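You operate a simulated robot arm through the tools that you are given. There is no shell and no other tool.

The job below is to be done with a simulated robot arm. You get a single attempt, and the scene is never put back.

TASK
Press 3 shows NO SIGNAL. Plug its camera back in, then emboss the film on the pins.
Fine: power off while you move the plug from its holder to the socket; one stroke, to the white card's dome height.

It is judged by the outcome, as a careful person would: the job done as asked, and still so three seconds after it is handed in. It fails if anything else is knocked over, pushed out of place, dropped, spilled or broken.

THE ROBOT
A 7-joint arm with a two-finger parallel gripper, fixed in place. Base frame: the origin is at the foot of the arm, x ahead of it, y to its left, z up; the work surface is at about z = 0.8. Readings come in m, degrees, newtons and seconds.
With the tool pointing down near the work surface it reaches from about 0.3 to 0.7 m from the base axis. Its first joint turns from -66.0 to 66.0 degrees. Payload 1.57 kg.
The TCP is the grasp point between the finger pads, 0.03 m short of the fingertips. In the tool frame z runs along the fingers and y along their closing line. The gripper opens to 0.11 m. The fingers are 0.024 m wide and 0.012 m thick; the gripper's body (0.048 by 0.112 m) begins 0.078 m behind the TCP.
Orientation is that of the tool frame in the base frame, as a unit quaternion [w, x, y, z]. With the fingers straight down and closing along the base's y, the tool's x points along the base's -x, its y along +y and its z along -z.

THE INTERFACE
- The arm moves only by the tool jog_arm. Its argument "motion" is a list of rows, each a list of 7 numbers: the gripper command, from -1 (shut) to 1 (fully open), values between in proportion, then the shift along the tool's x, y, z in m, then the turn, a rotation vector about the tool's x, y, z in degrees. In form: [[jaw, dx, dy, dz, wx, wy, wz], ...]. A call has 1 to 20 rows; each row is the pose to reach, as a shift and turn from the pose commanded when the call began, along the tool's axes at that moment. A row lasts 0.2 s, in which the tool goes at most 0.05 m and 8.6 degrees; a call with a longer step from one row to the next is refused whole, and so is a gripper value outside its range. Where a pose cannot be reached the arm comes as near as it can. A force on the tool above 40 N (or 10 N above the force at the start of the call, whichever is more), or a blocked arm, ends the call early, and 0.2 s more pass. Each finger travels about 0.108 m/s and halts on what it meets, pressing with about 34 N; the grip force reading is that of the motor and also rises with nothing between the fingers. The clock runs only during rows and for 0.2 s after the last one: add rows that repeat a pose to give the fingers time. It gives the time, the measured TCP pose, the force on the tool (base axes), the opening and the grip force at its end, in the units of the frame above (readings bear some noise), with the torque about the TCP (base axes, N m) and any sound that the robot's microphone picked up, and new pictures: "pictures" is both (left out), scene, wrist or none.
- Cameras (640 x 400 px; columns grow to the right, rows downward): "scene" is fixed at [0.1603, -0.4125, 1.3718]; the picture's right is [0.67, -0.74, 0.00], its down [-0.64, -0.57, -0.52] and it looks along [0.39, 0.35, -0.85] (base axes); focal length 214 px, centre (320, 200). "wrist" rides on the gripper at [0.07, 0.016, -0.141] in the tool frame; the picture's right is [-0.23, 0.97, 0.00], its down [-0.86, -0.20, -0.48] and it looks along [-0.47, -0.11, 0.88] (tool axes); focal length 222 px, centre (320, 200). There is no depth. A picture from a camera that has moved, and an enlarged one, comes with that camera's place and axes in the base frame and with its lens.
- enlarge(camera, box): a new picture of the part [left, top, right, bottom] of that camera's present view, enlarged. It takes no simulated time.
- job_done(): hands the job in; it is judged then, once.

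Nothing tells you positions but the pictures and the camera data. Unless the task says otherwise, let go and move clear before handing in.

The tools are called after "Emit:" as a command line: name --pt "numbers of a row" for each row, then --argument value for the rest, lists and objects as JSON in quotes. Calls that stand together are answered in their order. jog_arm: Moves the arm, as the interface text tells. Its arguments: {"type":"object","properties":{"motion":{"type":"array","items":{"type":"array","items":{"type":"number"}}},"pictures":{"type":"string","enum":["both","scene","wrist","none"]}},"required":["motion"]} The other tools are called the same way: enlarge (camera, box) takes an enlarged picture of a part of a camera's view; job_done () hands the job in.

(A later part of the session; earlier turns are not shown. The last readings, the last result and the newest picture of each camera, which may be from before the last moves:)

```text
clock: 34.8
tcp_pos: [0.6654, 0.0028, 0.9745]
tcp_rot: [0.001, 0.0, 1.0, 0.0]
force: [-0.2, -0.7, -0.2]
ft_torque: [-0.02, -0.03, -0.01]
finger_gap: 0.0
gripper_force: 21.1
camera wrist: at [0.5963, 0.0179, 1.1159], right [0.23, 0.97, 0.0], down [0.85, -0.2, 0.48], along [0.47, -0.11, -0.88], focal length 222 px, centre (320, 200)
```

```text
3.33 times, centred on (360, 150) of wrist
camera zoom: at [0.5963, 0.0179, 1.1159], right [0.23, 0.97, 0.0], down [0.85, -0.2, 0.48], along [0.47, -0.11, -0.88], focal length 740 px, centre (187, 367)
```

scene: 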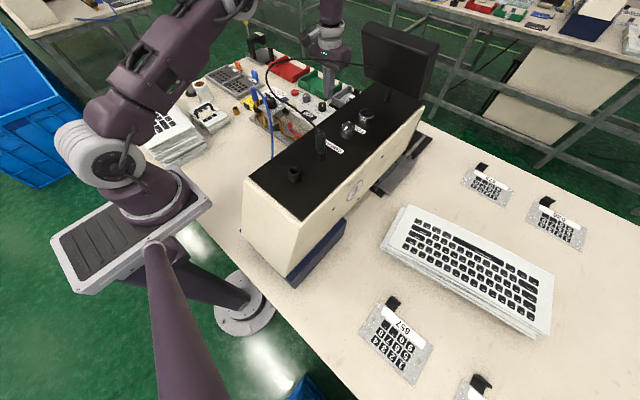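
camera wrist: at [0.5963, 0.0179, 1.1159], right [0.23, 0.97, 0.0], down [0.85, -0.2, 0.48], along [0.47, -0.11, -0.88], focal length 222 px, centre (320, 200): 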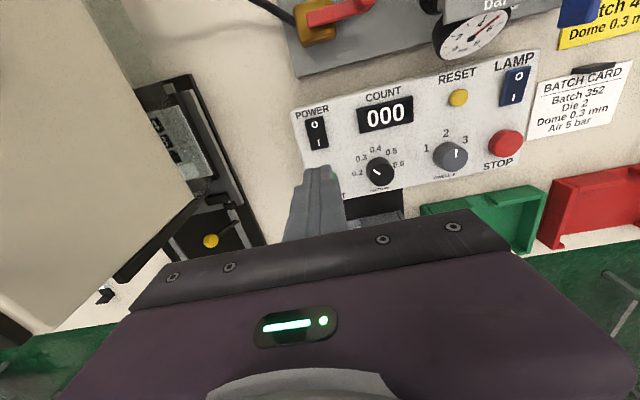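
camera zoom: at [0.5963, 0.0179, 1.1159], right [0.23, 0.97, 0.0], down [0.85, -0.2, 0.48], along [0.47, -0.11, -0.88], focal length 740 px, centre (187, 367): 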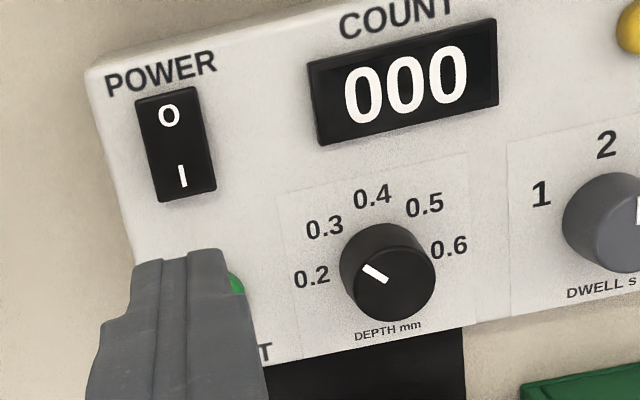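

The finger is hovering near the I side and nothing is disturbed. I want a careful look at the DEPTH knob pointer, because it may already point nearer to 0.3.

Emit:
enlarge --camera "wrist" --box '[350, 140, 414, 190]'

Emit:
enlarge --camera "scene" --box '[330, 85, 370, 115]'

Emit:
enlarge --camera "wrist" --box '[300, 110, 340, 150]'

```text
8.00 times, centred on (382, 165) of wrist
camera zoom: at [0.5963, 0.0179, 1.1159], right [0.23, 0.97, 0.0], down [0.85, -0.2, 0.48], along [0.47, -0.11, -0.88], focal length 1777 px, centre (-176, 480)
```

zoom: 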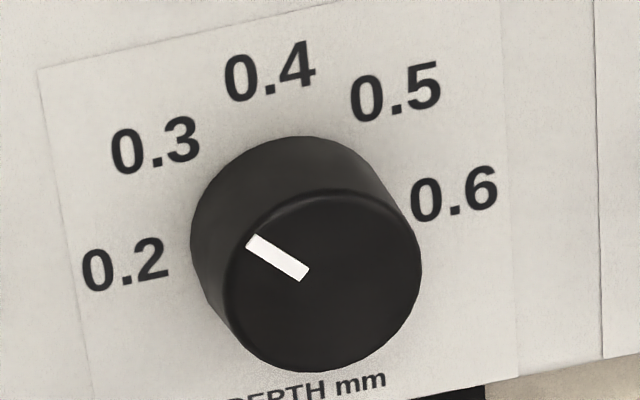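

```text
13.33 times, centred on (350, 100) of scene
camera zoom: at [0.1603, -0.4125, 1.3718], right [0.67, -0.74, 0.0], down [-0.64, -0.57, -0.52], along [0.39, 0.35, -0.85], focal length 2860 px, centre (-80, 1533)
```

zoom: 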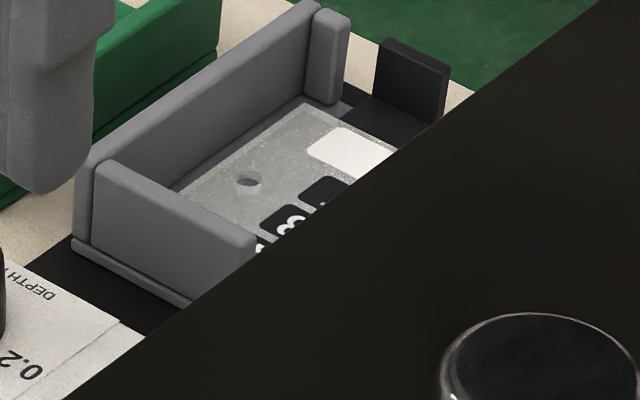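

```text
10.00 times, centred on (320, 130) of wrist
camera zoom: at [0.5963, 0.0179, 1.1159], right [0.23, 0.97, 0.0], down [0.85, -0.2, 0.48], along [0.47, -0.11, -0.88], focal length 2221 px, centre (320, 900)
```

zoom: 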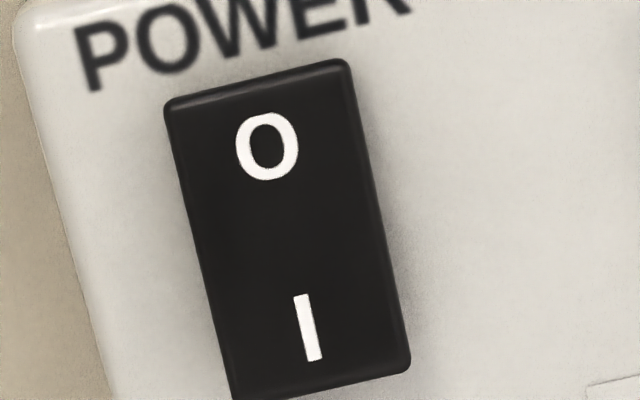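

The pointer is already at 45°, exactly at the 0.3 mark. I'll check the gauge and regulator and then the dwell setting from here.

Emit:
enlarge --camera "wrist" --box '[430, 0, 520, 60]'

Emit:
enlarge --camera "scene" --box '[240, 70, 320, 130]'

Emit:
enlarge --camera "wrist" --box '[130, 70, 270, 260]'

Emit:
enlarge --camera "wrist" --box '[410, 60, 640, 180]'

```text
6.67 times, centred on (475, 30) of wrist
camera zoom: at [0.5963, 0.0179, 1.1159], right [0.23, 0.97, 0.0], down [0.85, -0.2, 0.48], along [0.47, -0.11, -0.88], focal length 1481 px, centre (-713, 1333)
```

zoom: 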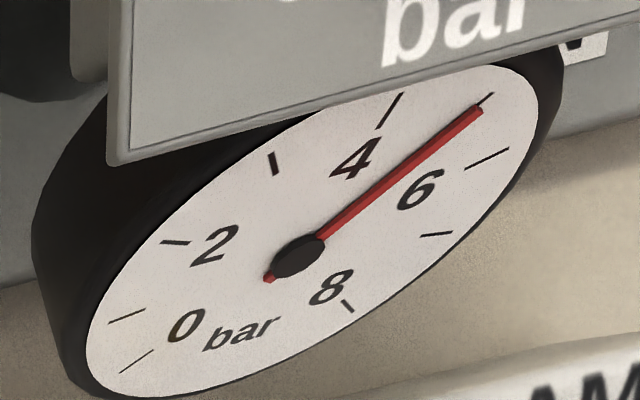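

```text
6.67 times, centred on (280, 100) of scene
camera zoom: at [0.1603, -0.4125, 1.3718], right [0.67, -0.74, 0.0], down [-0.64, -0.57, -0.52], along [0.39, 0.35, -0.85], focal length 1430 px, centre (587, 867)
```

zoom: 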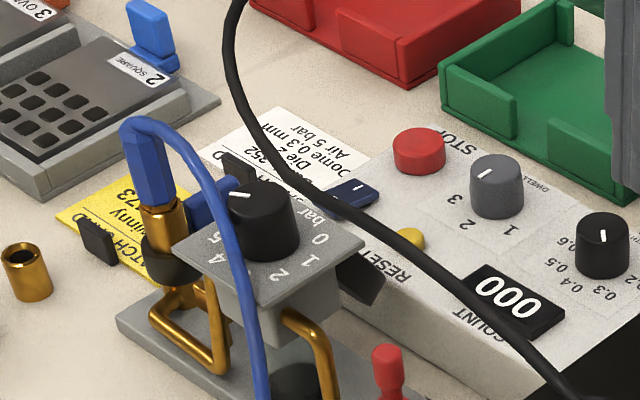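

```text
2.11 times, centred on (200, 165) of wrist
camera zoom: at [0.5963, 0.0179, 1.1159], right [0.23, 0.97, 0.0], down [0.85, -0.2, 0.48], along [0.47, -0.11, -0.88], focal length 468 px, centre (573, 274)
```

zoom: 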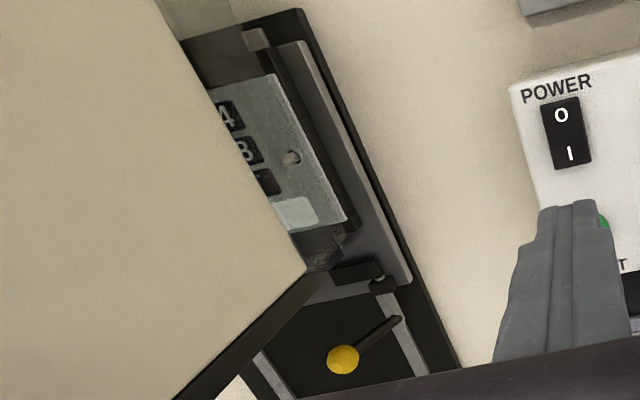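

```text
2.78 times, centred on (525, 120) of wrist
camera zoom: at [0.5963, 0.0179, 1.1159], right [0.23, 0.97, 0.0], down [0.85, -0.2, 0.48], along [0.47, -0.11, -0.88], focal length 618 px, centre (-250, 423)
```

zoom: 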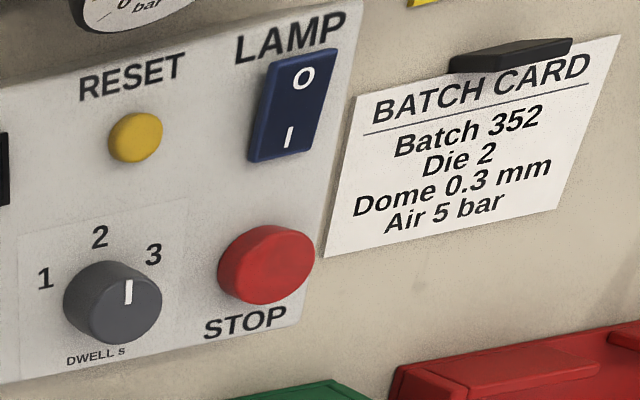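

The gauge needle is on the 5-bar tick and the DEPTH knob is at 0.3, so both already match the white card and I'll leave them alone. Now I'll press the I side of POWER.

Emit:
jog_arm --pt "-1 -0.003 -0.002 0.04 0 0 0" --pt "-1 -0.003 -0.002 0.07 0 0 0" --pt "-1 -0.003 -0.002 0.083 0 0 0" --pt "-1 -0.003 -0.002 0.088 0 0 0" --pictures "both"

Emit:
enlarge --camera "wrist" --box '[270, 110, 390, 210]'

Emit:
enlarge --camera "scene" --box '[240, 10, 440, 170]'

```text
clock: 35.8
tcp_pos: [0.668, -0.0006, 0.8877]
tcp_rot: [0.001, 0.0, 1.0, 0.0]
force: [-0.1, 1.1, -0.2]
ft_torque: [0.04, -0.05, 0.01]
finger_gap: 0.0
gripper_force: 21.6
camera wrist: at [0.5988, 0.0152, 1.029], right [0.23, 0.97, 0.0], down [0.85, -0.2, 0.48], along [0.47, -0.11, -0.88], focal length 222 px, centre (320, 200)
```

scene: 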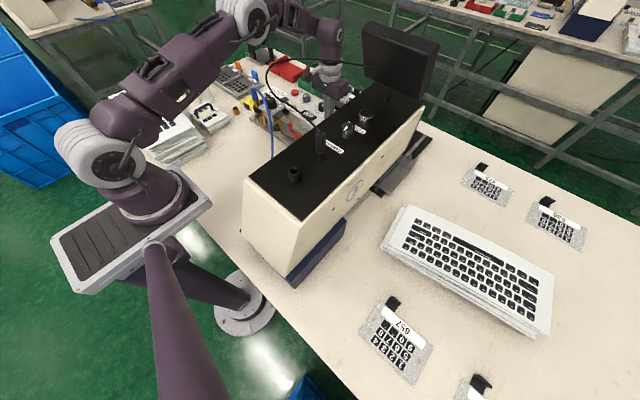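
wrist: 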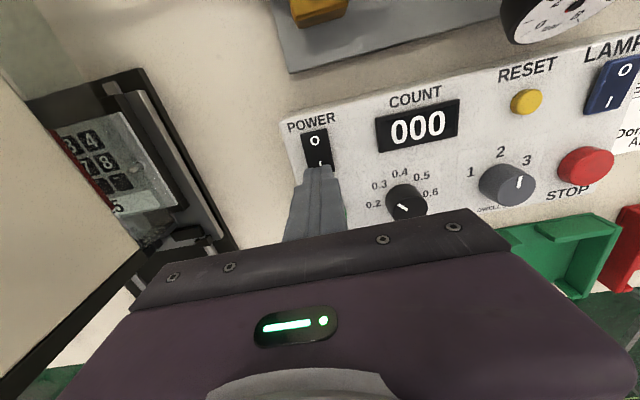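

```text
4.00 times, centred on (330, 160) of wrist
camera zoom: at [0.5988, 0.0152, 1.029], right [0.23, 0.97, 0.0], down [0.85, -0.2, 0.48], along [0.47, -0.11, -0.88], focal length 888 px, centre (280, 360)
```

zoom: 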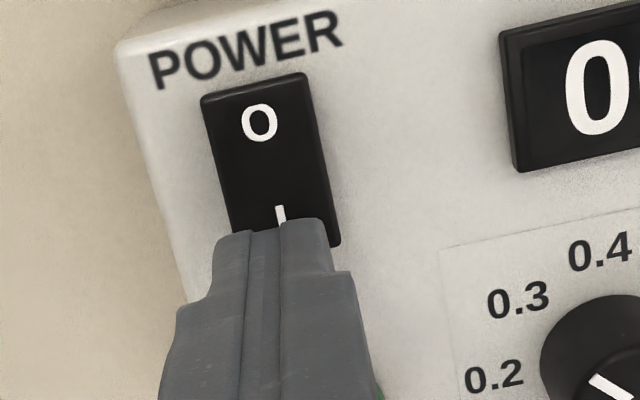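

```text
2.50 times, centred on (340, 90) of scene
camera zoom: at [0.1603, -0.4125, 1.3718], right [0.67, -0.74, 0.0], down [-0.64, -0.57, -0.52], along [0.39, 0.35, -0.85], focal length 536 px, centre (270, 475)
```

zoom: 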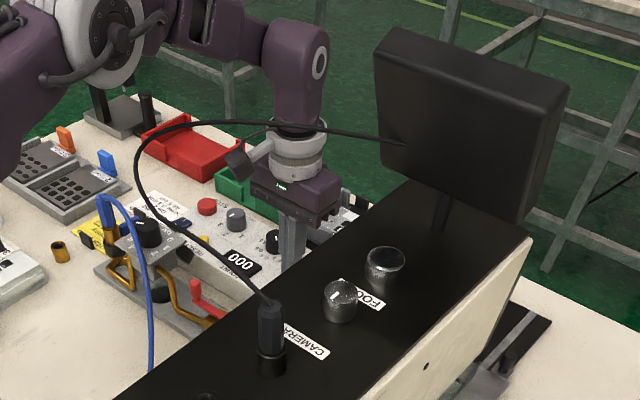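

The fingertip is over the I half only. Pressing in small steps.

Emit:
jog_arm --pt "-1 0 0.002 0.002 0 0 0" --pt "-1 0 0.002 0.004 0 0 0" --pt "-1 0 0.002 0.006 0 0 0" --pt "-1 0 0.002 0.0075 0 0 0" --pictures "wrist"

Emit:
enlarge --camera "wrist" --box '[270, 110, 390, 210]'

```text
clock: 36.8
tcp_pos: [0.6689, 0.0013, 0.8817]
tcp_rot: [0.002, 0.0, 1.0, -0.001]
force: [-6.8, -0.1, 22.3]
ft_torque: [0.0, 0.5, 0.02]
finger_gap: 0.0
gripper_force: 21.8
camera wrist: at [0.5986, 0.0173, 1.0236], right [0.23, 0.97, 0.0], down [0.85, -0.2, 0.48], along [0.47, -0.11, -0.88], focal length 222 px, centre (320, 200)
```

wrist: 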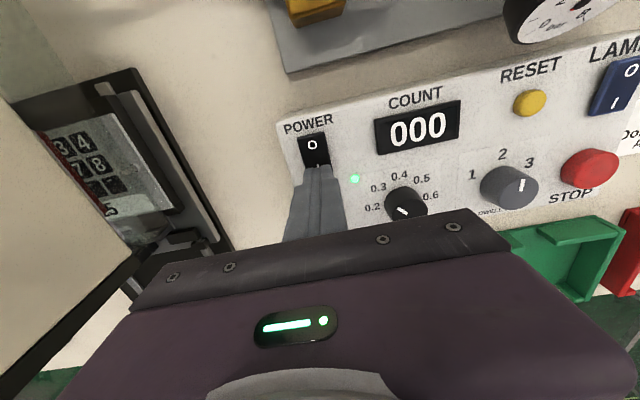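

```text
4.00 times, centred on (330, 160) of wrist
camera zoom: at [0.5986, 0.0173, 1.0236], right [0.23, 0.97, 0.0], down [0.85, -0.2, 0.48], along [0.47, -0.11, -0.88], focal length 888 px, centre (280, 360)
```

zoom: 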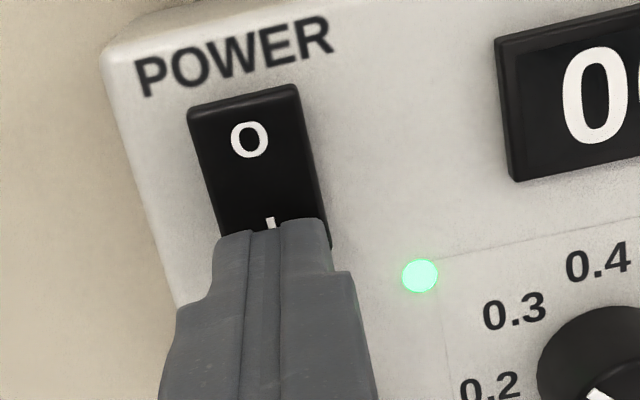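

The LED is lit again, so power is on. I'll rise and take a closer look at the film in the press before starting.

Emit:
jog_arm --pt "-1 0 0 -0.01 0 0 0" --pt "-1 0 0 -0.05 0 0 0" --pt "-1 0 0 -0.05 0 0 0" --pictures "both"

Emit:
enlarge --camera "wrist" --box '[20, 60, 240, 300]'

Emit:
enlarge --camera "wrist" --box '[270, 90, 430, 210]'

```text
clock: 37.6
tcp_pos: [0.6688, 0.0017, 0.931]
tcp_rot: [0.001, 0.0, 1.0, -0.001]
force: [0.0, -0.2, 0.8]
ft_torque: [-0.01, -0.01, 0.02]
finger_gap: 0.0
gripper_force: 21.3
camera wrist: at [0.5988, 0.0174, 1.0712], right [0.23, 0.97, 0.0], down [0.85, -0.2, 0.48], along [0.47, -0.11, -0.88], focal length 222 px, centre (320, 200)
```

scene: 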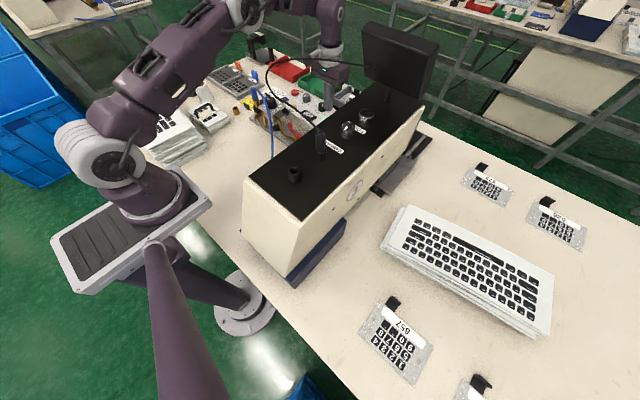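
wrist: 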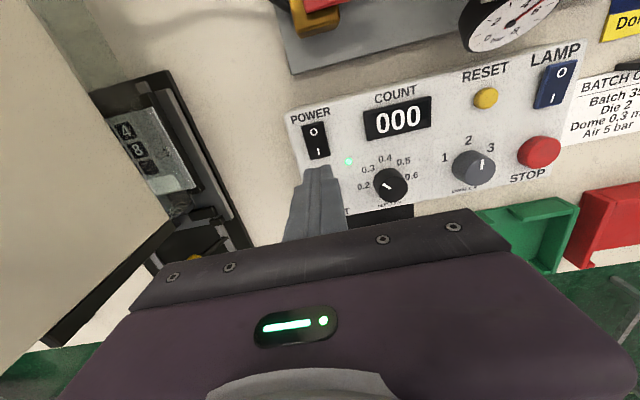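

```text
1.67 times, centred on (130, 180) of wrist
camera zoom: at [0.5988, 0.0174, 1.0712], right [0.23, 0.97, 0.0], down [0.85, -0.2, 0.48], along [0.47, -0.11, -0.88], focal length 370 px, centre (637, 233)
```

zoom: 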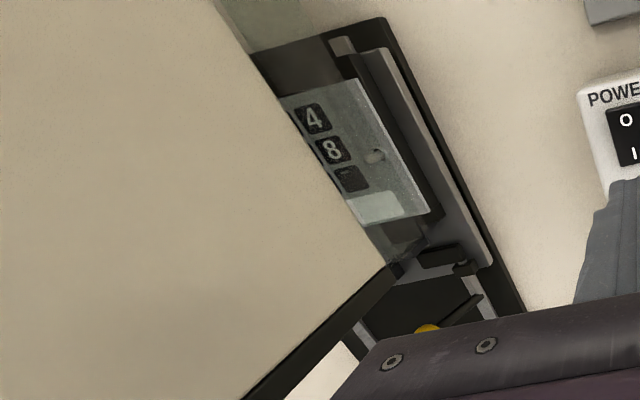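

```text
3.33 times, centred on (350, 150) of wrist
camera zoom: at [0.5988, 0.0174, 1.0712], right [0.23, 0.97, 0.0], down [0.85, -0.2, 0.48], along [0.47, -0.11, -0.88], focal length 740 px, centre (220, 367)
```

zoom: 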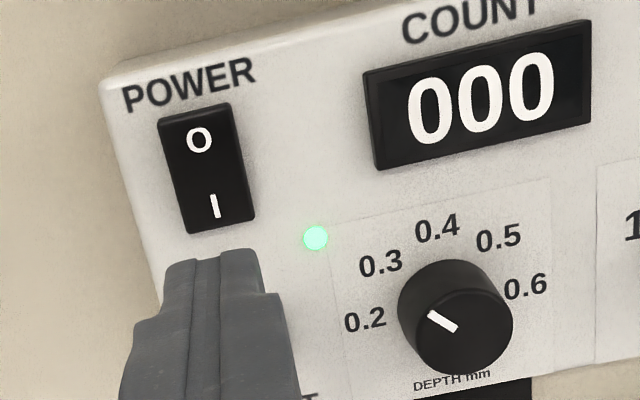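

Power is on, COUNT is 000 and depth is 0.3. Before starting I'd like to confirm the monitor no longer says NO SIGNAL, so I'll lift and swing the wrist camera around toward the far (screen) side of the monitor.

Emit:
jog_arm --pt "-1 0.0 0.015 -0.03 0 0 0" --pt "-1 0.0 0.03 -0.06 0 0 8" --pt "-1 0.0 0.045 -0.09 0 0 16" --pt "-1 0.0 0.06 -0.12 0 0 24" --pt "-1 0.0 0.075 -0.15 0 0 32" --pt "-1 0.0 0.09 -0.15 0 0 40" --pt "-1 0.0 0.1 -0.15 0 0 48" --pt "-1 0.0 0.1 -0.15 0 0 56" --pt "-1 0.0 0.1 -0.15 0 0 64" --pt "-1 0.0 0.1 -0.15 0 0 72" --pt "-1 0.0 0.1 -0.15 0 0 80" --pt "-1 0.0 0.1 -0.15 0 0 88" --pt "-1 0.0 0.1 -0.15 0 0 90" --pictures "both"

```text
clock: 40.4
tcp_pos: [0.6582, 0.0973, 1.0825]
tcp_rot: [0.002, 0.707, 0.707, 0.001]
force: [0.0, -0.3, -0.4]
ft_torque: [0.04, 0.01, 0.0]
finger_gap: 0.0
gripper_force: 20.9
out of reach, approached as far as the arm can: row 5, 6, 7, 8, 9, 10, 11, 12, 13
camera wrist: at [0.6746, 0.1678, 1.224], right [0.97, -0.23, 0.0], down [-0.2, -0.85, 0.48], along [-0.11, -0.47, -0.88], focal length 222 px, centre (320, 200)
```

scene: 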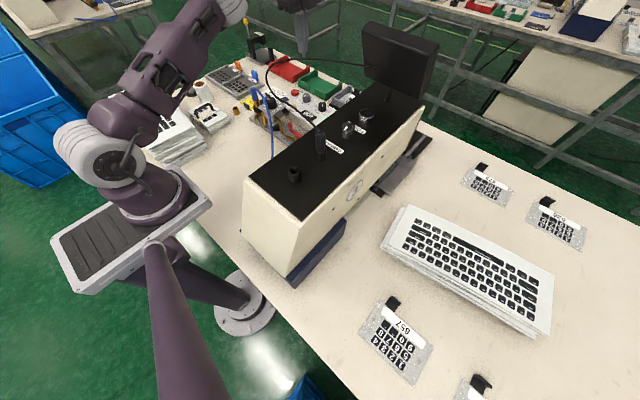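
wrist: 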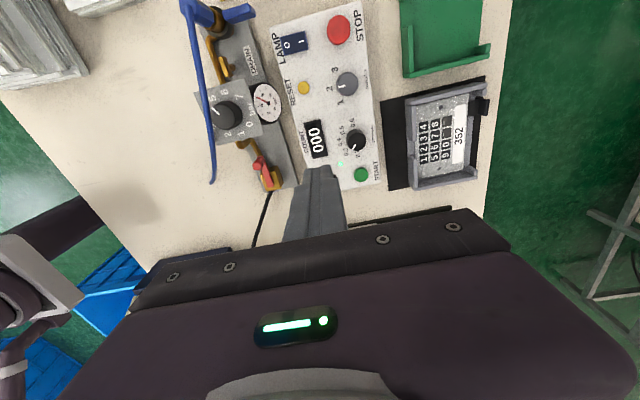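

Straight-down reach ends near 0.66 m at this height, so the screen side of the monitor can't really be viewed safely. The plug seated fully, so I'll go on. Next I'll move above the START button at about (0.714,0.0,0.848) and check alignment.

Emit:
jog_arm --pt "-1 -0.02 0.012 0.03 0 0 0" --pt "-1 -0.04 0.024 0.06 0 0 0" --pt "-1 -0.06 0.036 0.09 0 0 0" --pt "-1 -0.08 0.046 0.12 0 0 0" --pt "-1 -0.097 0.054 0.15 0 0 0" --pt "-1 -0.097 0.054 0.16 0 0 0" --pictures "both"

Emit:
enlarge --camera "wrist" --box '[240, 90, 440, 220]'

Emit:
enlarge --camera "scene" --box '[240, 10, 440, 170]'

```text
clock: 41.8
tcp_pos: [0.7004, 0.0035, 0.9286]
tcp_rot: [0.002, 0.707, 0.707, 0.001]
force: [0.6, 0.8, -0.1]
ft_torque: [0.01, 0.0, -0.01]
finger_gap: 0.0
gripper_force: 21.8
out of reach, approached as far as the arm can: row 3, 4, 5, 6
camera wrist: at [0.7165, 0.0724, 1.0701], right [0.97, -0.23, 0.0], down [-0.2, -0.85, 0.48], along [-0.11, -0.47, -0.88], focal length 222 px, centre (320, 200)
```

scene: 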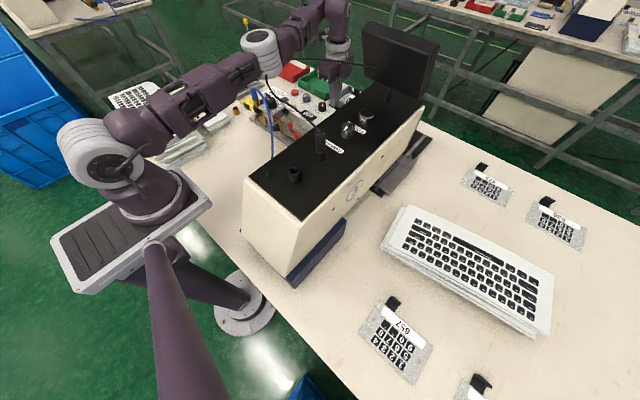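
wrist: 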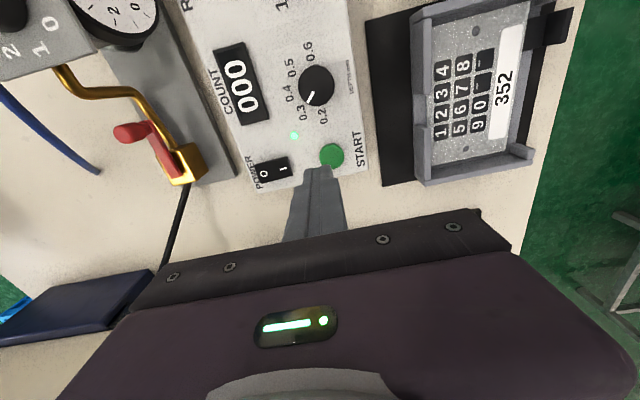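

```text
3.08 times, centred on (340, 155) of wrist
camera zoom: at [0.7165, 0.0724, 1.0701], right [0.97, -0.23, 0.0], down [-0.2, -0.85, 0.48], along [-0.11, -0.47, -0.88], focal length 684 px, centre (258, 338)
```

zoom: 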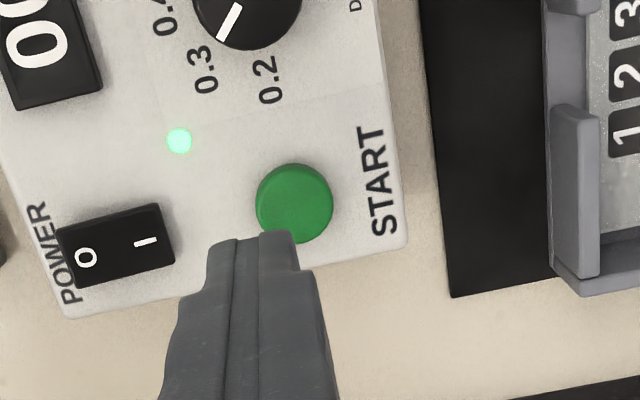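

```text
2.50 times, centred on (340, 90) of scene
camera zoom: at [0.1602, -0.4126, 1.3718], right [0.67, -0.74, 0.0], down [-0.64, -0.57, -0.52], along [0.39, 0.35, -0.85], focal length 536 px, centre (270, 475)
```

zoom: 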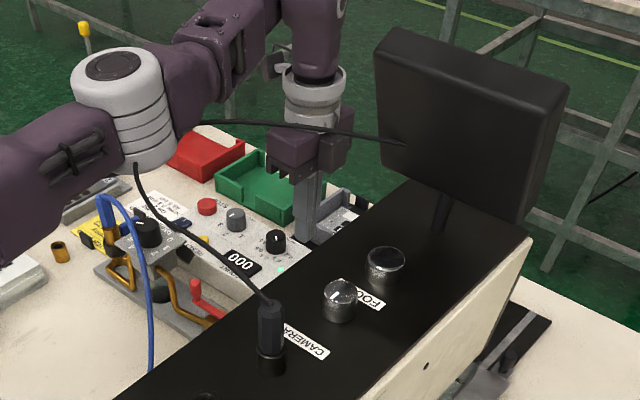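

The tool is at its reach limit (x≈0.70) and the outstretched elbow has come down near the camera cable. I'll check the clearance closely before going further.

Emit:
enlarge --camera "scene" --box '[230, 20, 350, 120]'

Emit:
enlarge --camera "scene" --box '[120, 0, 360, 170]'

```text
4.00 times, centred on (290, 70) of scene
camera zoom: at [0.1602, -0.4126, 1.3718], right [0.67, -0.74, 0.0], down [-0.64, -0.57, -0.52], along [0.39, 0.35, -0.85], focal length 858 px, centre (440, 720)
```

zoom: 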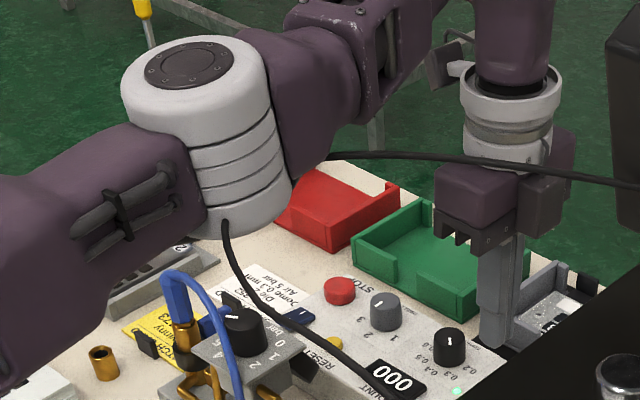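

```text
2.35 times, centred on (240, 85) of scene
camera zoom: at [0.1602, -0.4126, 1.3718], right [0.67, -0.74, 0.0], down [-0.64, -0.57, -0.52], along [0.39, 0.35, -0.85], focal length 505 px, centre (508, 471)
```

zoom: 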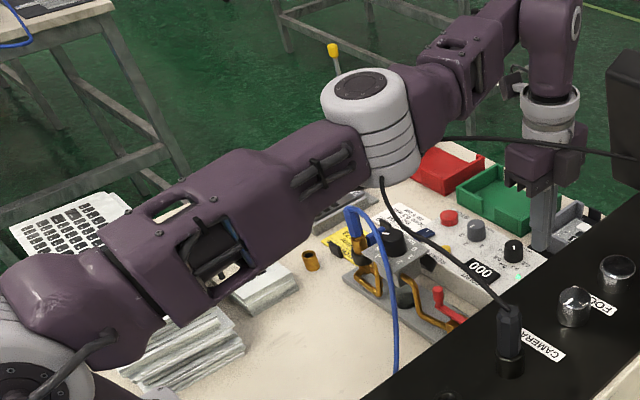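

The elbow is too near the cable in this stretched posture, so I'll retract along the path I came by and go back to the earlier wrist orientation. There I can reach START with a small outward tilt instead of full extension.

Emit:
jog_arm --pt "-1 0.017 -0.02 -0.02 0 0 0" --pt "-1 0.037 -0.04 -0.04 0 0 0" --pt "-1 0.057 -0.055 -0.06 0 0 0" --pt "-1 0.077 -0.07 -0.08 0 0 0" --pt "-1 0.09 -0.08 -0.09 0 0 0" --pt "-1 0.09 -0.08 -0.09 0 0 0" --pictures "both"

Emit:
enlarge --camera "scene" --box '[230, 0, 390, 170]'

```text
clock: 43.2
tcp_pos: [0.6223, 0.0935, 1.0178]
tcp_rot: [0.001, 0.707, 0.707, 0.001]
force: [0.0, 0.5, 0.4]
ft_torque: [0.01, 0.0, -0.01]
finger_gap: 0.0002
gripper_force: 21.5
camera wrist: at [0.638, 0.1625, 1.1592], right [0.97, -0.23, 0.0], down [-0.2, -0.85, 0.48], along [-0.11, -0.47, -0.88], focal length 222 px, centre (320, 200)
```

scene: 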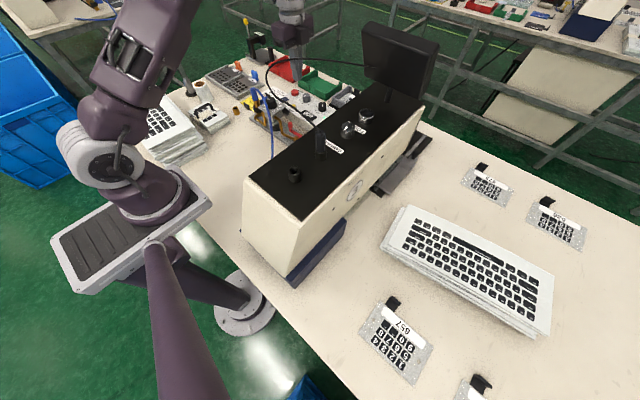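
wrist: 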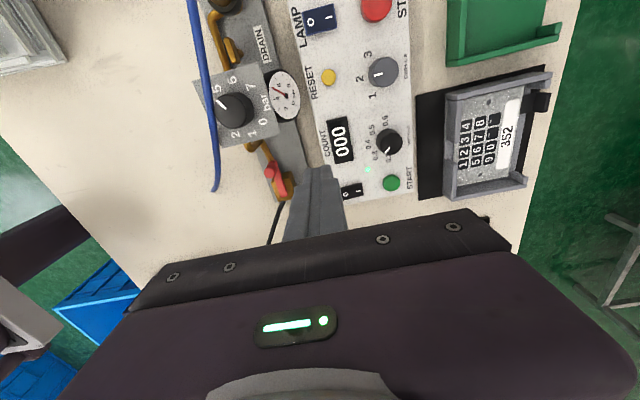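

```text
2.35 times, centred on (310, 85) of scene
camera zoom: at [0.1603, -0.4125, 1.3718], right [0.67, -0.74, 0.0], down [-0.64, -0.57, -0.52], along [0.39, 0.35, -0.85], focal length 505 px, centre (344, 471)
```

zoom: 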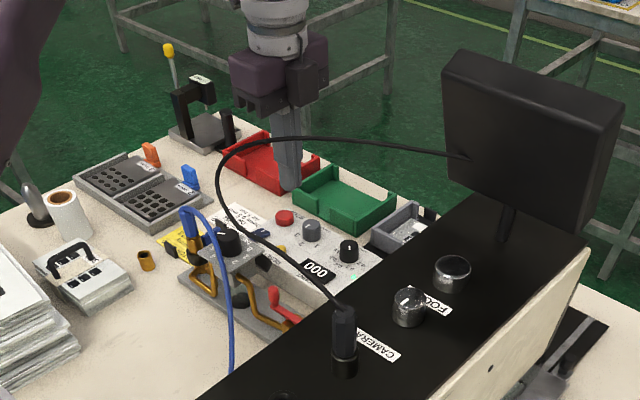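

The cable is undisturbed and the elbow is high again. From here I'll tilt the tool about 13° outward and toward −y, so the fingertips reach over START while the wrist stays back and away from the cable.

Emit:
jog_arm --pt "-1 -0.02 0.02 0.02 -3.5 -2.9 0" --pt "-1 -0.045 0.045 0.04 -7 -5.8 0" --pt "-1 -0.07 0.065 0.065 -10.4 -8.7 0" --pt "-1 -0.089 0.0857 0.09 -10.4 -8.7 0" --pt "-1 -0.089 0.0857 0.104 -10.4 -8.7 0" --pt "-1 -0.089 0.0857 0.104 -10.4 -8.7 0" --pictures "both"

Emit:
enlarge --camera "scene" --box '[230, 0, 390, 170]'

Emit:
enlarge --camera "wrist" --box '[240, 90, 440, 220]'

```text
clock: 44.6
tcp_pos: [0.7069, 0.0035, 0.9114]
tcp_rot: [0.119, 0.702, 0.702, 0.011]
force: [0.8, 0.1, -0.4]
ft_torque: [0.01, 0.0, -0.04]
finger_gap: 0.0001
gripper_force: 21.0
camera wrist: at [0.6982, 0.0942, 1.0419], right [0.95, -0.21, 0.21], down [-0.29, -0.78, 0.56], along [0.05, -0.59, -0.8], focal length 222 px, centre (320, 200)
```

scene: 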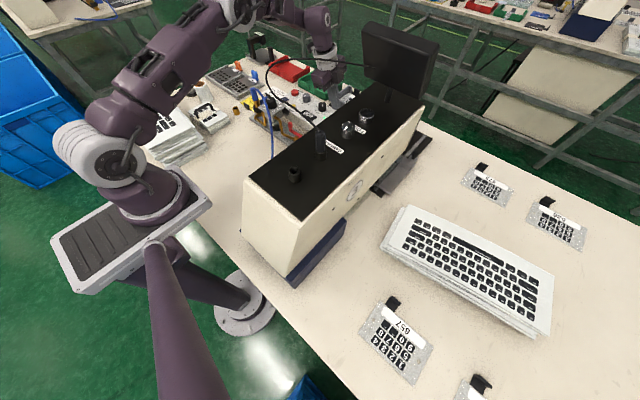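
wrist: 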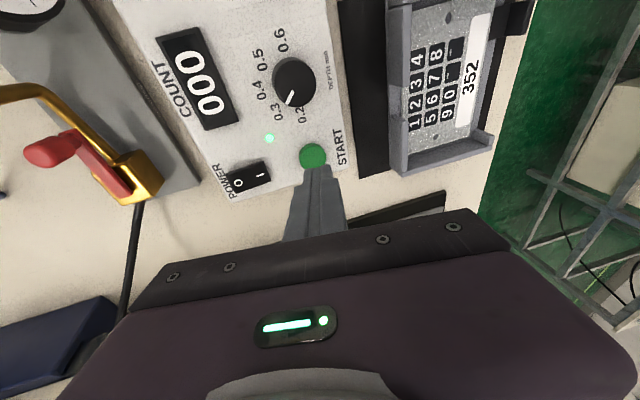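

```text
2.35 times, centred on (310, 85) of scene
camera zoom: at [0.1603, -0.4125, 1.3718], right [0.67, -0.74, 0.0], down [-0.64, -0.57, -0.52], along [0.39, 0.35, -0.85], focal length 505 px, centre (344, 471)
```

zoom: 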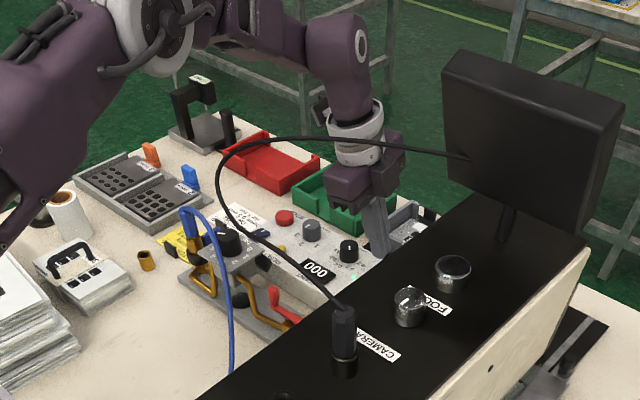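

```text
3.08 times, centred on (340, 155) of wrist
camera zoom: at [0.6982, 0.0942, 1.0419], right [0.95, -0.21, 0.21], down [-0.29, -0.78, 0.56], along [0.05, -0.59, -0.8], focal length 684 px, centre (258, 338)
```

zoom: 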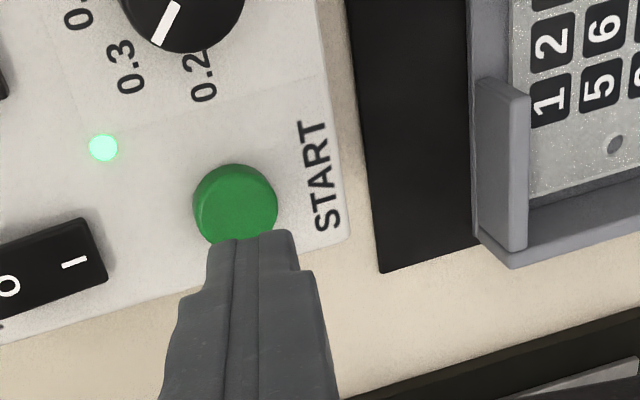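

The posture is good, the cable is untouched and the fingertips are over START at about (0.714,0.003). I'll lower to just above the button with a small centring shift.

Emit:
jog_arm --pt "-1 0.0002 0.0022 0.021 0 0 0" --pt "-1 0.001 0.0011 0.0268 0 0 0" --pt "-1 0.001 0.0011 0.0268 0 0 0" --pictures "wrist"

Emit:
enlarge --camera "wrist" --box '[240, 90, 440, 220]'

Emit:
enlarge --camera "scene" --box '[290, 50, 390, 120]'

```text
clock: 45.4
tcp_pos: [0.7131, 0.0023, 0.8869]
tcp_rot: [0.119, 0.702, 0.702, 0.011]
force: [1.1, -0.5, 0.5]
ft_torque: [0.01, -0.02, 0.0]
finger_gap: 0.0
gripper_force: 21.1
camera wrist: at [0.7042, 0.0916, 1.0167], right [0.95, -0.21, 0.21], down [-0.29, -0.78, 0.56], along [0.05, -0.6, -0.8], focal length 222 px, centre (320, 200)
```

wrist: 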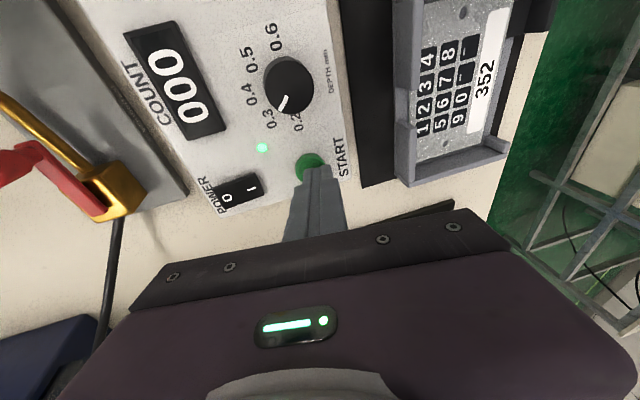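

```text
3.08 times, centred on (340, 155) of wrist
camera zoom: at [0.7042, 0.0916, 1.0167], right [0.95, -0.21, 0.21], down [-0.29, -0.78, 0.56], along [0.05, -0.6, -0.8], focal length 684 px, centre (258, 338)
```

zoom: 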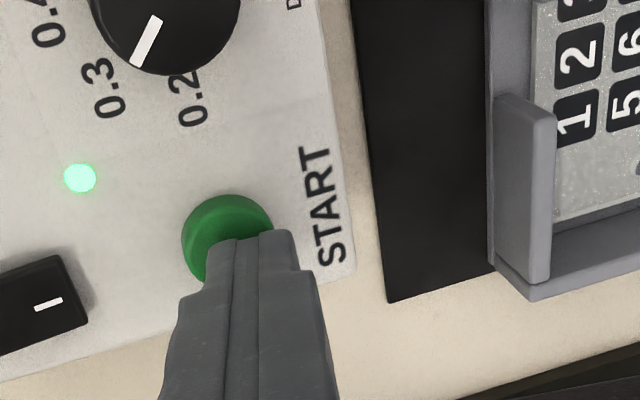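

```text
5.71 times, centred on (340, 85) of scene
camera zoom: at [0.1603, -0.4125, 1.3718], right [0.67, -0.74, 0.0], down [-0.64, -0.57, -0.52], along [0.39, 0.35, -0.85], focal length 1226 px, centre (206, 857)
```

zoom: 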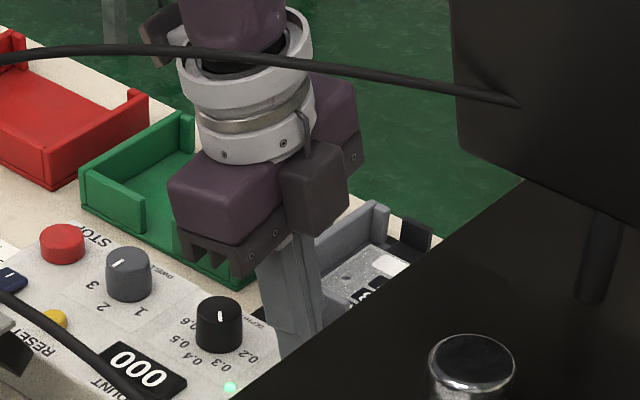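

The fingertip's lower corner is over the button's centre. Pressing START straight down in small steps, once.

Emit:
jog_arm --pt "-1 0.0003 -0.0004 0.002 0 0 0" --pt "-1 0.0006 -0.0007 0.0039 0 0 0" --pt "-1 0.0009 -0.0011 0.0058 0 0 0" --pt "-1 0.0011 -0.0013 0.0073 0 0 0" --pictures "both"

Emit:
enlarge --camera "wrist" --box '[120, 20, 380, 220]'

```text
clock: 46.4
tcp_pos: [0.7141, 0.0025, 0.8819]
tcp_rot: [0.12, 0.701, 0.703, 0.011]
force: [-0.4, -2.1, 7.3]
ft_torque: [-0.01, 0.06, 0.01]
finger_gap: 0.0
gripper_force: 21.4
heard: click
camera wrist: at [0.7044, 0.0918, 1.0107], right [0.95, -0.21, 0.21], down [-0.3, -0.77, 0.56], along [0.05, -0.6, -0.8], focal length 222 px, centre (320, 200)
```

scene: 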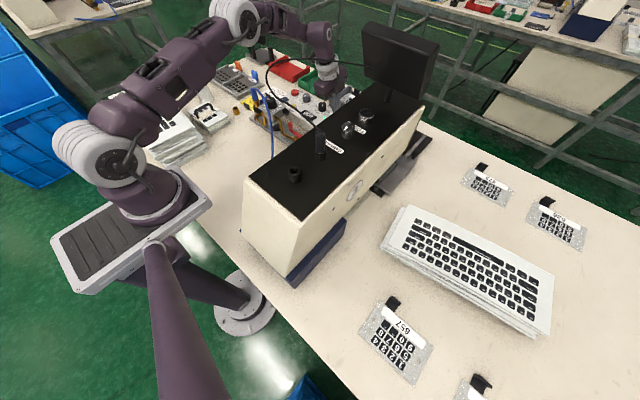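
wrist: 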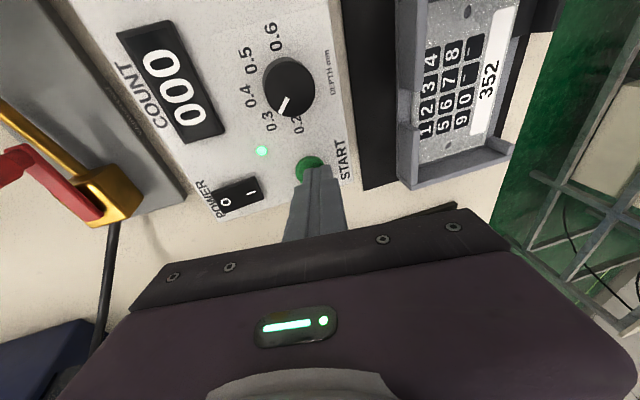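

```text
2.00 times, centred on (250, 120) of wrist
camera zoom: at [0.7044, 0.0918, 1.0107], right [0.95, -0.21, 0.21], down [-0.3, -0.77, 0.56], along [0.05, -0.6, -0.8], focal length 444 px, centre (460, 360)
```

zoom: 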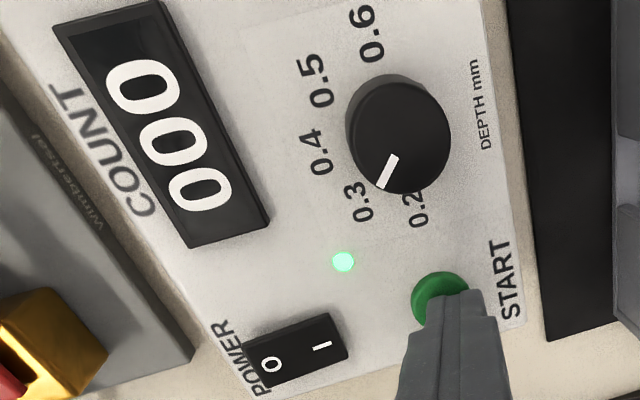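

I heard a click at the button. I'll release upward and wait to see whether the press strokes and COUNT changes.

Emit:
jog_arm --pt "-1 -0.0015 0.0018 -0.0097 0 0 0" --pt "-1 -0.003 0.0036 -0.0194 0 0 0" --pt "-1 -0.003 0.0036 -0.0194 0 0 0" --pt "-1 -0.003 0.0036 -0.0194 0 0 0" --pt "-1 -0.003 0.0036 -0.0194 0 0 0" --pictures "both"

Emit:
enlarge --camera "wrist" --box '[120, 20, 380, 220]'

```text
clock: 47.6
tcp_pos: [0.7138, 0.001, 0.8999]
tcp_rot: [0.119, 0.702, 0.702, 0.011]
force: [0.7, -0.3, -0.5]
ft_torque: [-0.01, -0.03, -0.02]
finger_gap: 0.0
gripper_force: 21.2
camera wrist: at [0.704, 0.0909, 1.0295], right [0.95, -0.21, 0.21], down [-0.29, -0.78, 0.56], along [0.05, -0.59, -0.8], focal length 222 px, centre (320, 200)
```

scene: 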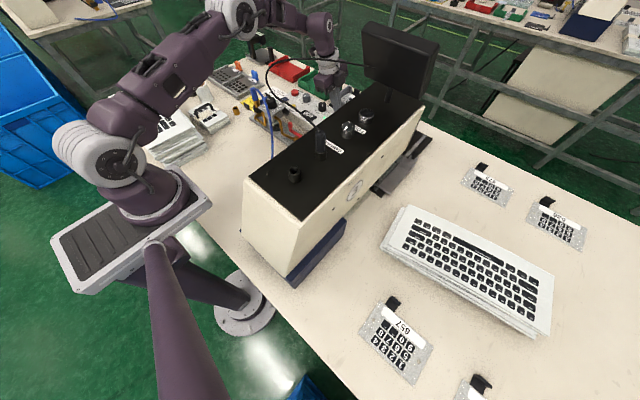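
wrist: 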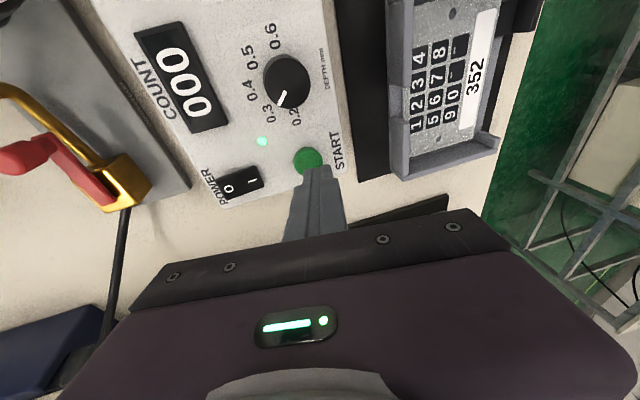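

```text
2.00 times, centred on (250, 120) of wrist
camera zoom: at [0.704, 0.0909, 1.0295], right [0.95, -0.21, 0.21], down [-0.29, -0.78, 0.56], along [0.05, -0.59, -0.8], focal length 444 px, centre (460, 360)
```

zoom: 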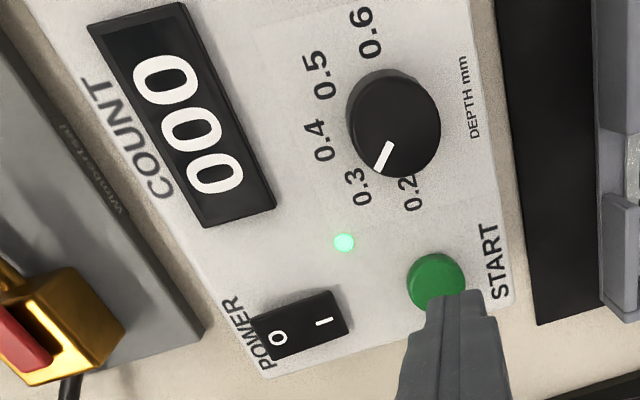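

The counter still shows 000, so I'll wait out the dwell time without touching anything.

Emit:
jog_arm --pt "-1 0 0 0 0 0 0" --pt "-1 0 0 0 0 0 0" --pt "-1 0 0 0 0 0 0" --pt "-1 0 0 0 0 0 0" --pt "-1 0 0 0 0 0 0" --pt "-1 0 0 0 0 0 0" --pt "-1 0 0 0 0 0 0" --pt "-1 0 0 0 0 0 0" --pt "-1 0 0 0 0 0 0" --pt "-1 0 0 0 0 0 0" --pt "-1 0 0 0 0 0 0" --pt "-1 0 0 0 0 0 0" --pt "-1 0 0 0 0 0 0" --pt "-1 0 0 0 0 0 0" --pt "-1 0 0 0 0 0 0" --pictures "both"

Emit:
enlarge --camera "wrist" --box '[120, 20, 380, 220]'

Emit:
enlarge --camera "wrist" --box '[0, 80, 220, 240]'

```text
clock: 50.8
tcp_pos: [0.7127, 0.0009, 0.8997]
tcp_rot: [0.119, 0.702, 0.702, 0.012]
force: [0.9, -0.5, 0.2]
ft_torque: [0.0, 0.02, 0.04]
finger_gap: 0.0
gripper_force: 21.4
camera wrist: at [0.7041, 0.0909, 1.0295], right [0.95, -0.21, 0.21], down [-0.29, -0.78, 0.56], along [0.05, -0.59, -0.8], focal length 222 px, centre (320, 200)
```

scene: 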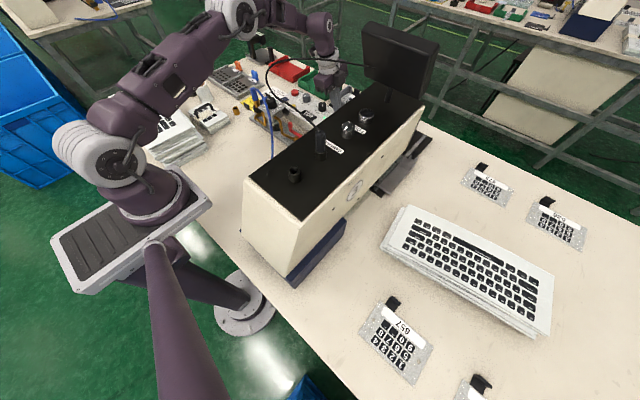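
wrist: 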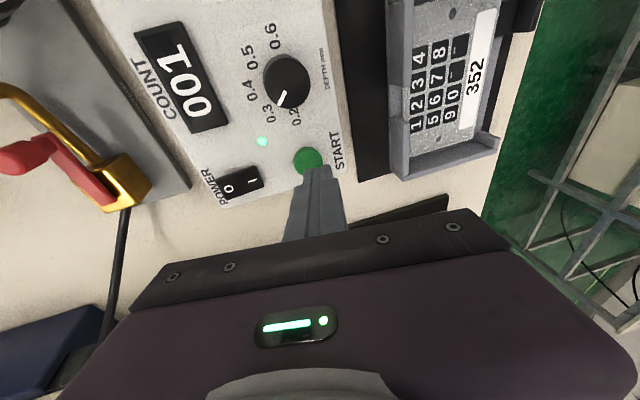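

```text
2.00 times, centred on (250, 120) of wrist
camera zoom: at [0.7041, 0.0909, 1.0295], right [0.95, -0.21, 0.21], down [-0.29, -0.78, 0.56], along [0.05, -0.59, -0.8], focal length 444 px, centre (460, 360)
```

zoom: 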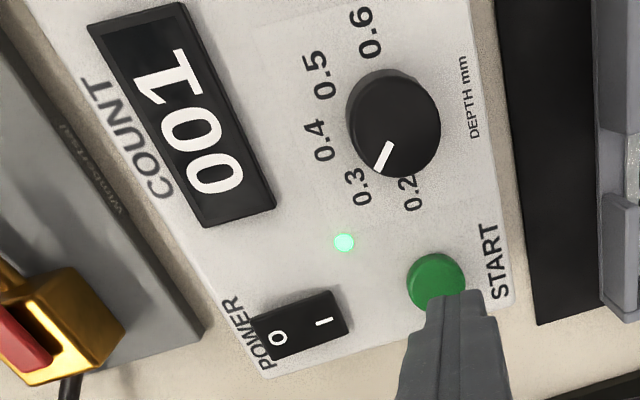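

```text
2.50 times, centred on (110, 160) of wrist
camera zoom: at [0.7041, 0.0909, 1.0295], right [0.95, -0.21, 0.21], down [-0.29, -0.78, 0.56], along [0.05, -0.59, -0.8], focal length 555 px, centre (845, 300)
```

zoom: 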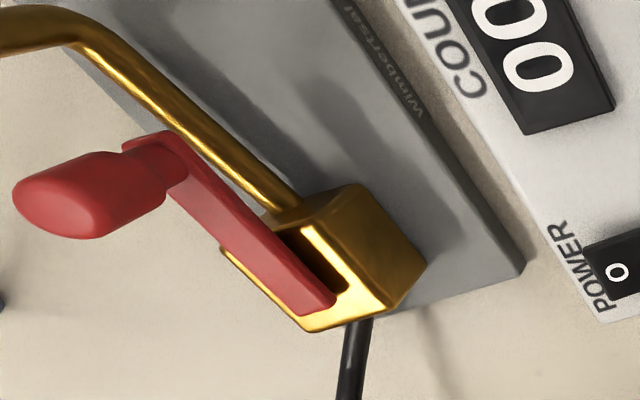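

COUNT now reads 001, so exactly one stroke was made at 0.3 mm. I'll back the arm away along the same safe path.

Emit:
jog_arm --pt "-1 -0.0061 0.0073 -0.0388 0 0 0" --pt "-1 0.0103 -0.0133 -0.0659 3.5 2.9 0" --pt "-1 0.0309 -0.0331 -0.0985 7 5.8 0" --pt "-1 0.0522 -0.0535 -0.1263 10.4 8.7 0" --pt "-1 0.0722 -0.0667 -0.1452 10.4 8.7 0" --pt "-1 0.0722 -0.0667 -0.1452 10.4 8.7 0" --pictures "both"

Emit:
enlarge --camera "scene" --box '[230, 0, 450, 200]'

```text
clock: 52.2
tcp_pos: [0.6225, 0.0924, 1.0189]
tcp_rot: [0.001, 0.708, 0.707, 0.001]
force: [-0.2, -0.6, 0.1]
ft_torque: [0.01, 0.03, 0.01]
finger_gap: 0.0003
gripper_force: 21.3
camera wrist: at [0.6386, 0.1622, 1.1584], right [0.97, -0.23, 0.0], down [-0.2, -0.85, 0.48], along [-0.11, -0.47, -0.88], focal length 222 px, centre (320, 200)
```

scene: 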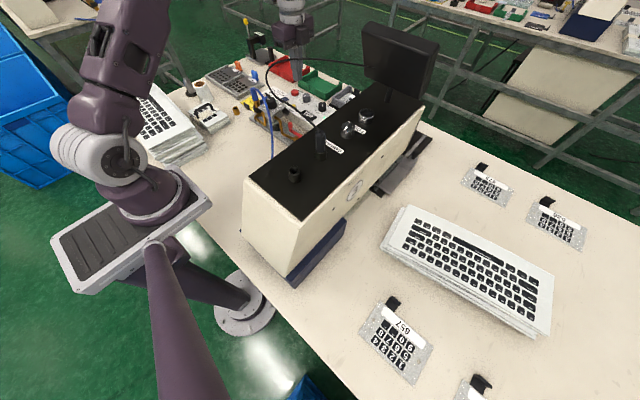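
wrist: 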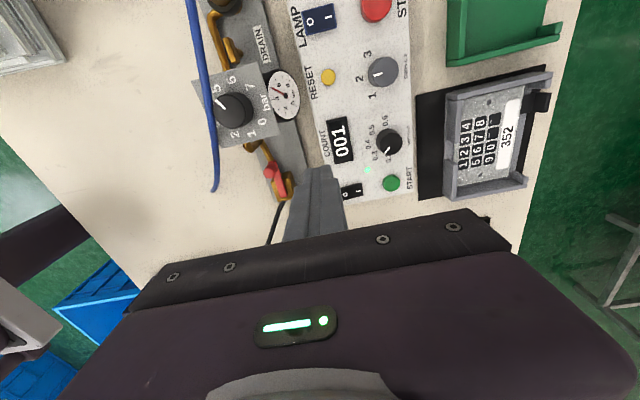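

```text
2.00 times, centred on (340, 100) of scene
camera zoom: at [0.1603, -0.4125, 1.3718], right [0.67, -0.74, 0.0], down [-0.64, -0.57, -0.52], along [0.39, 0.35, -0.85], focal length 429 px, centre (280, 400)
```

zoom: 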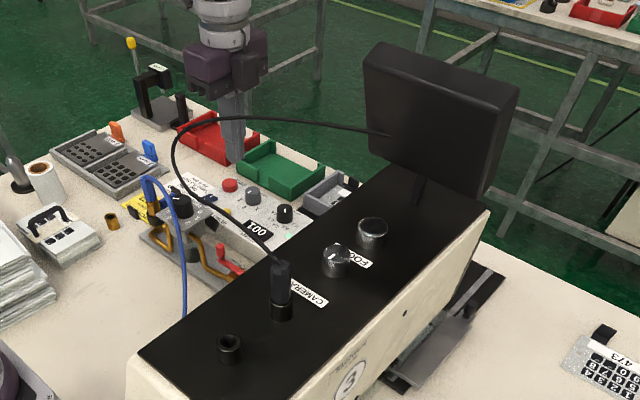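

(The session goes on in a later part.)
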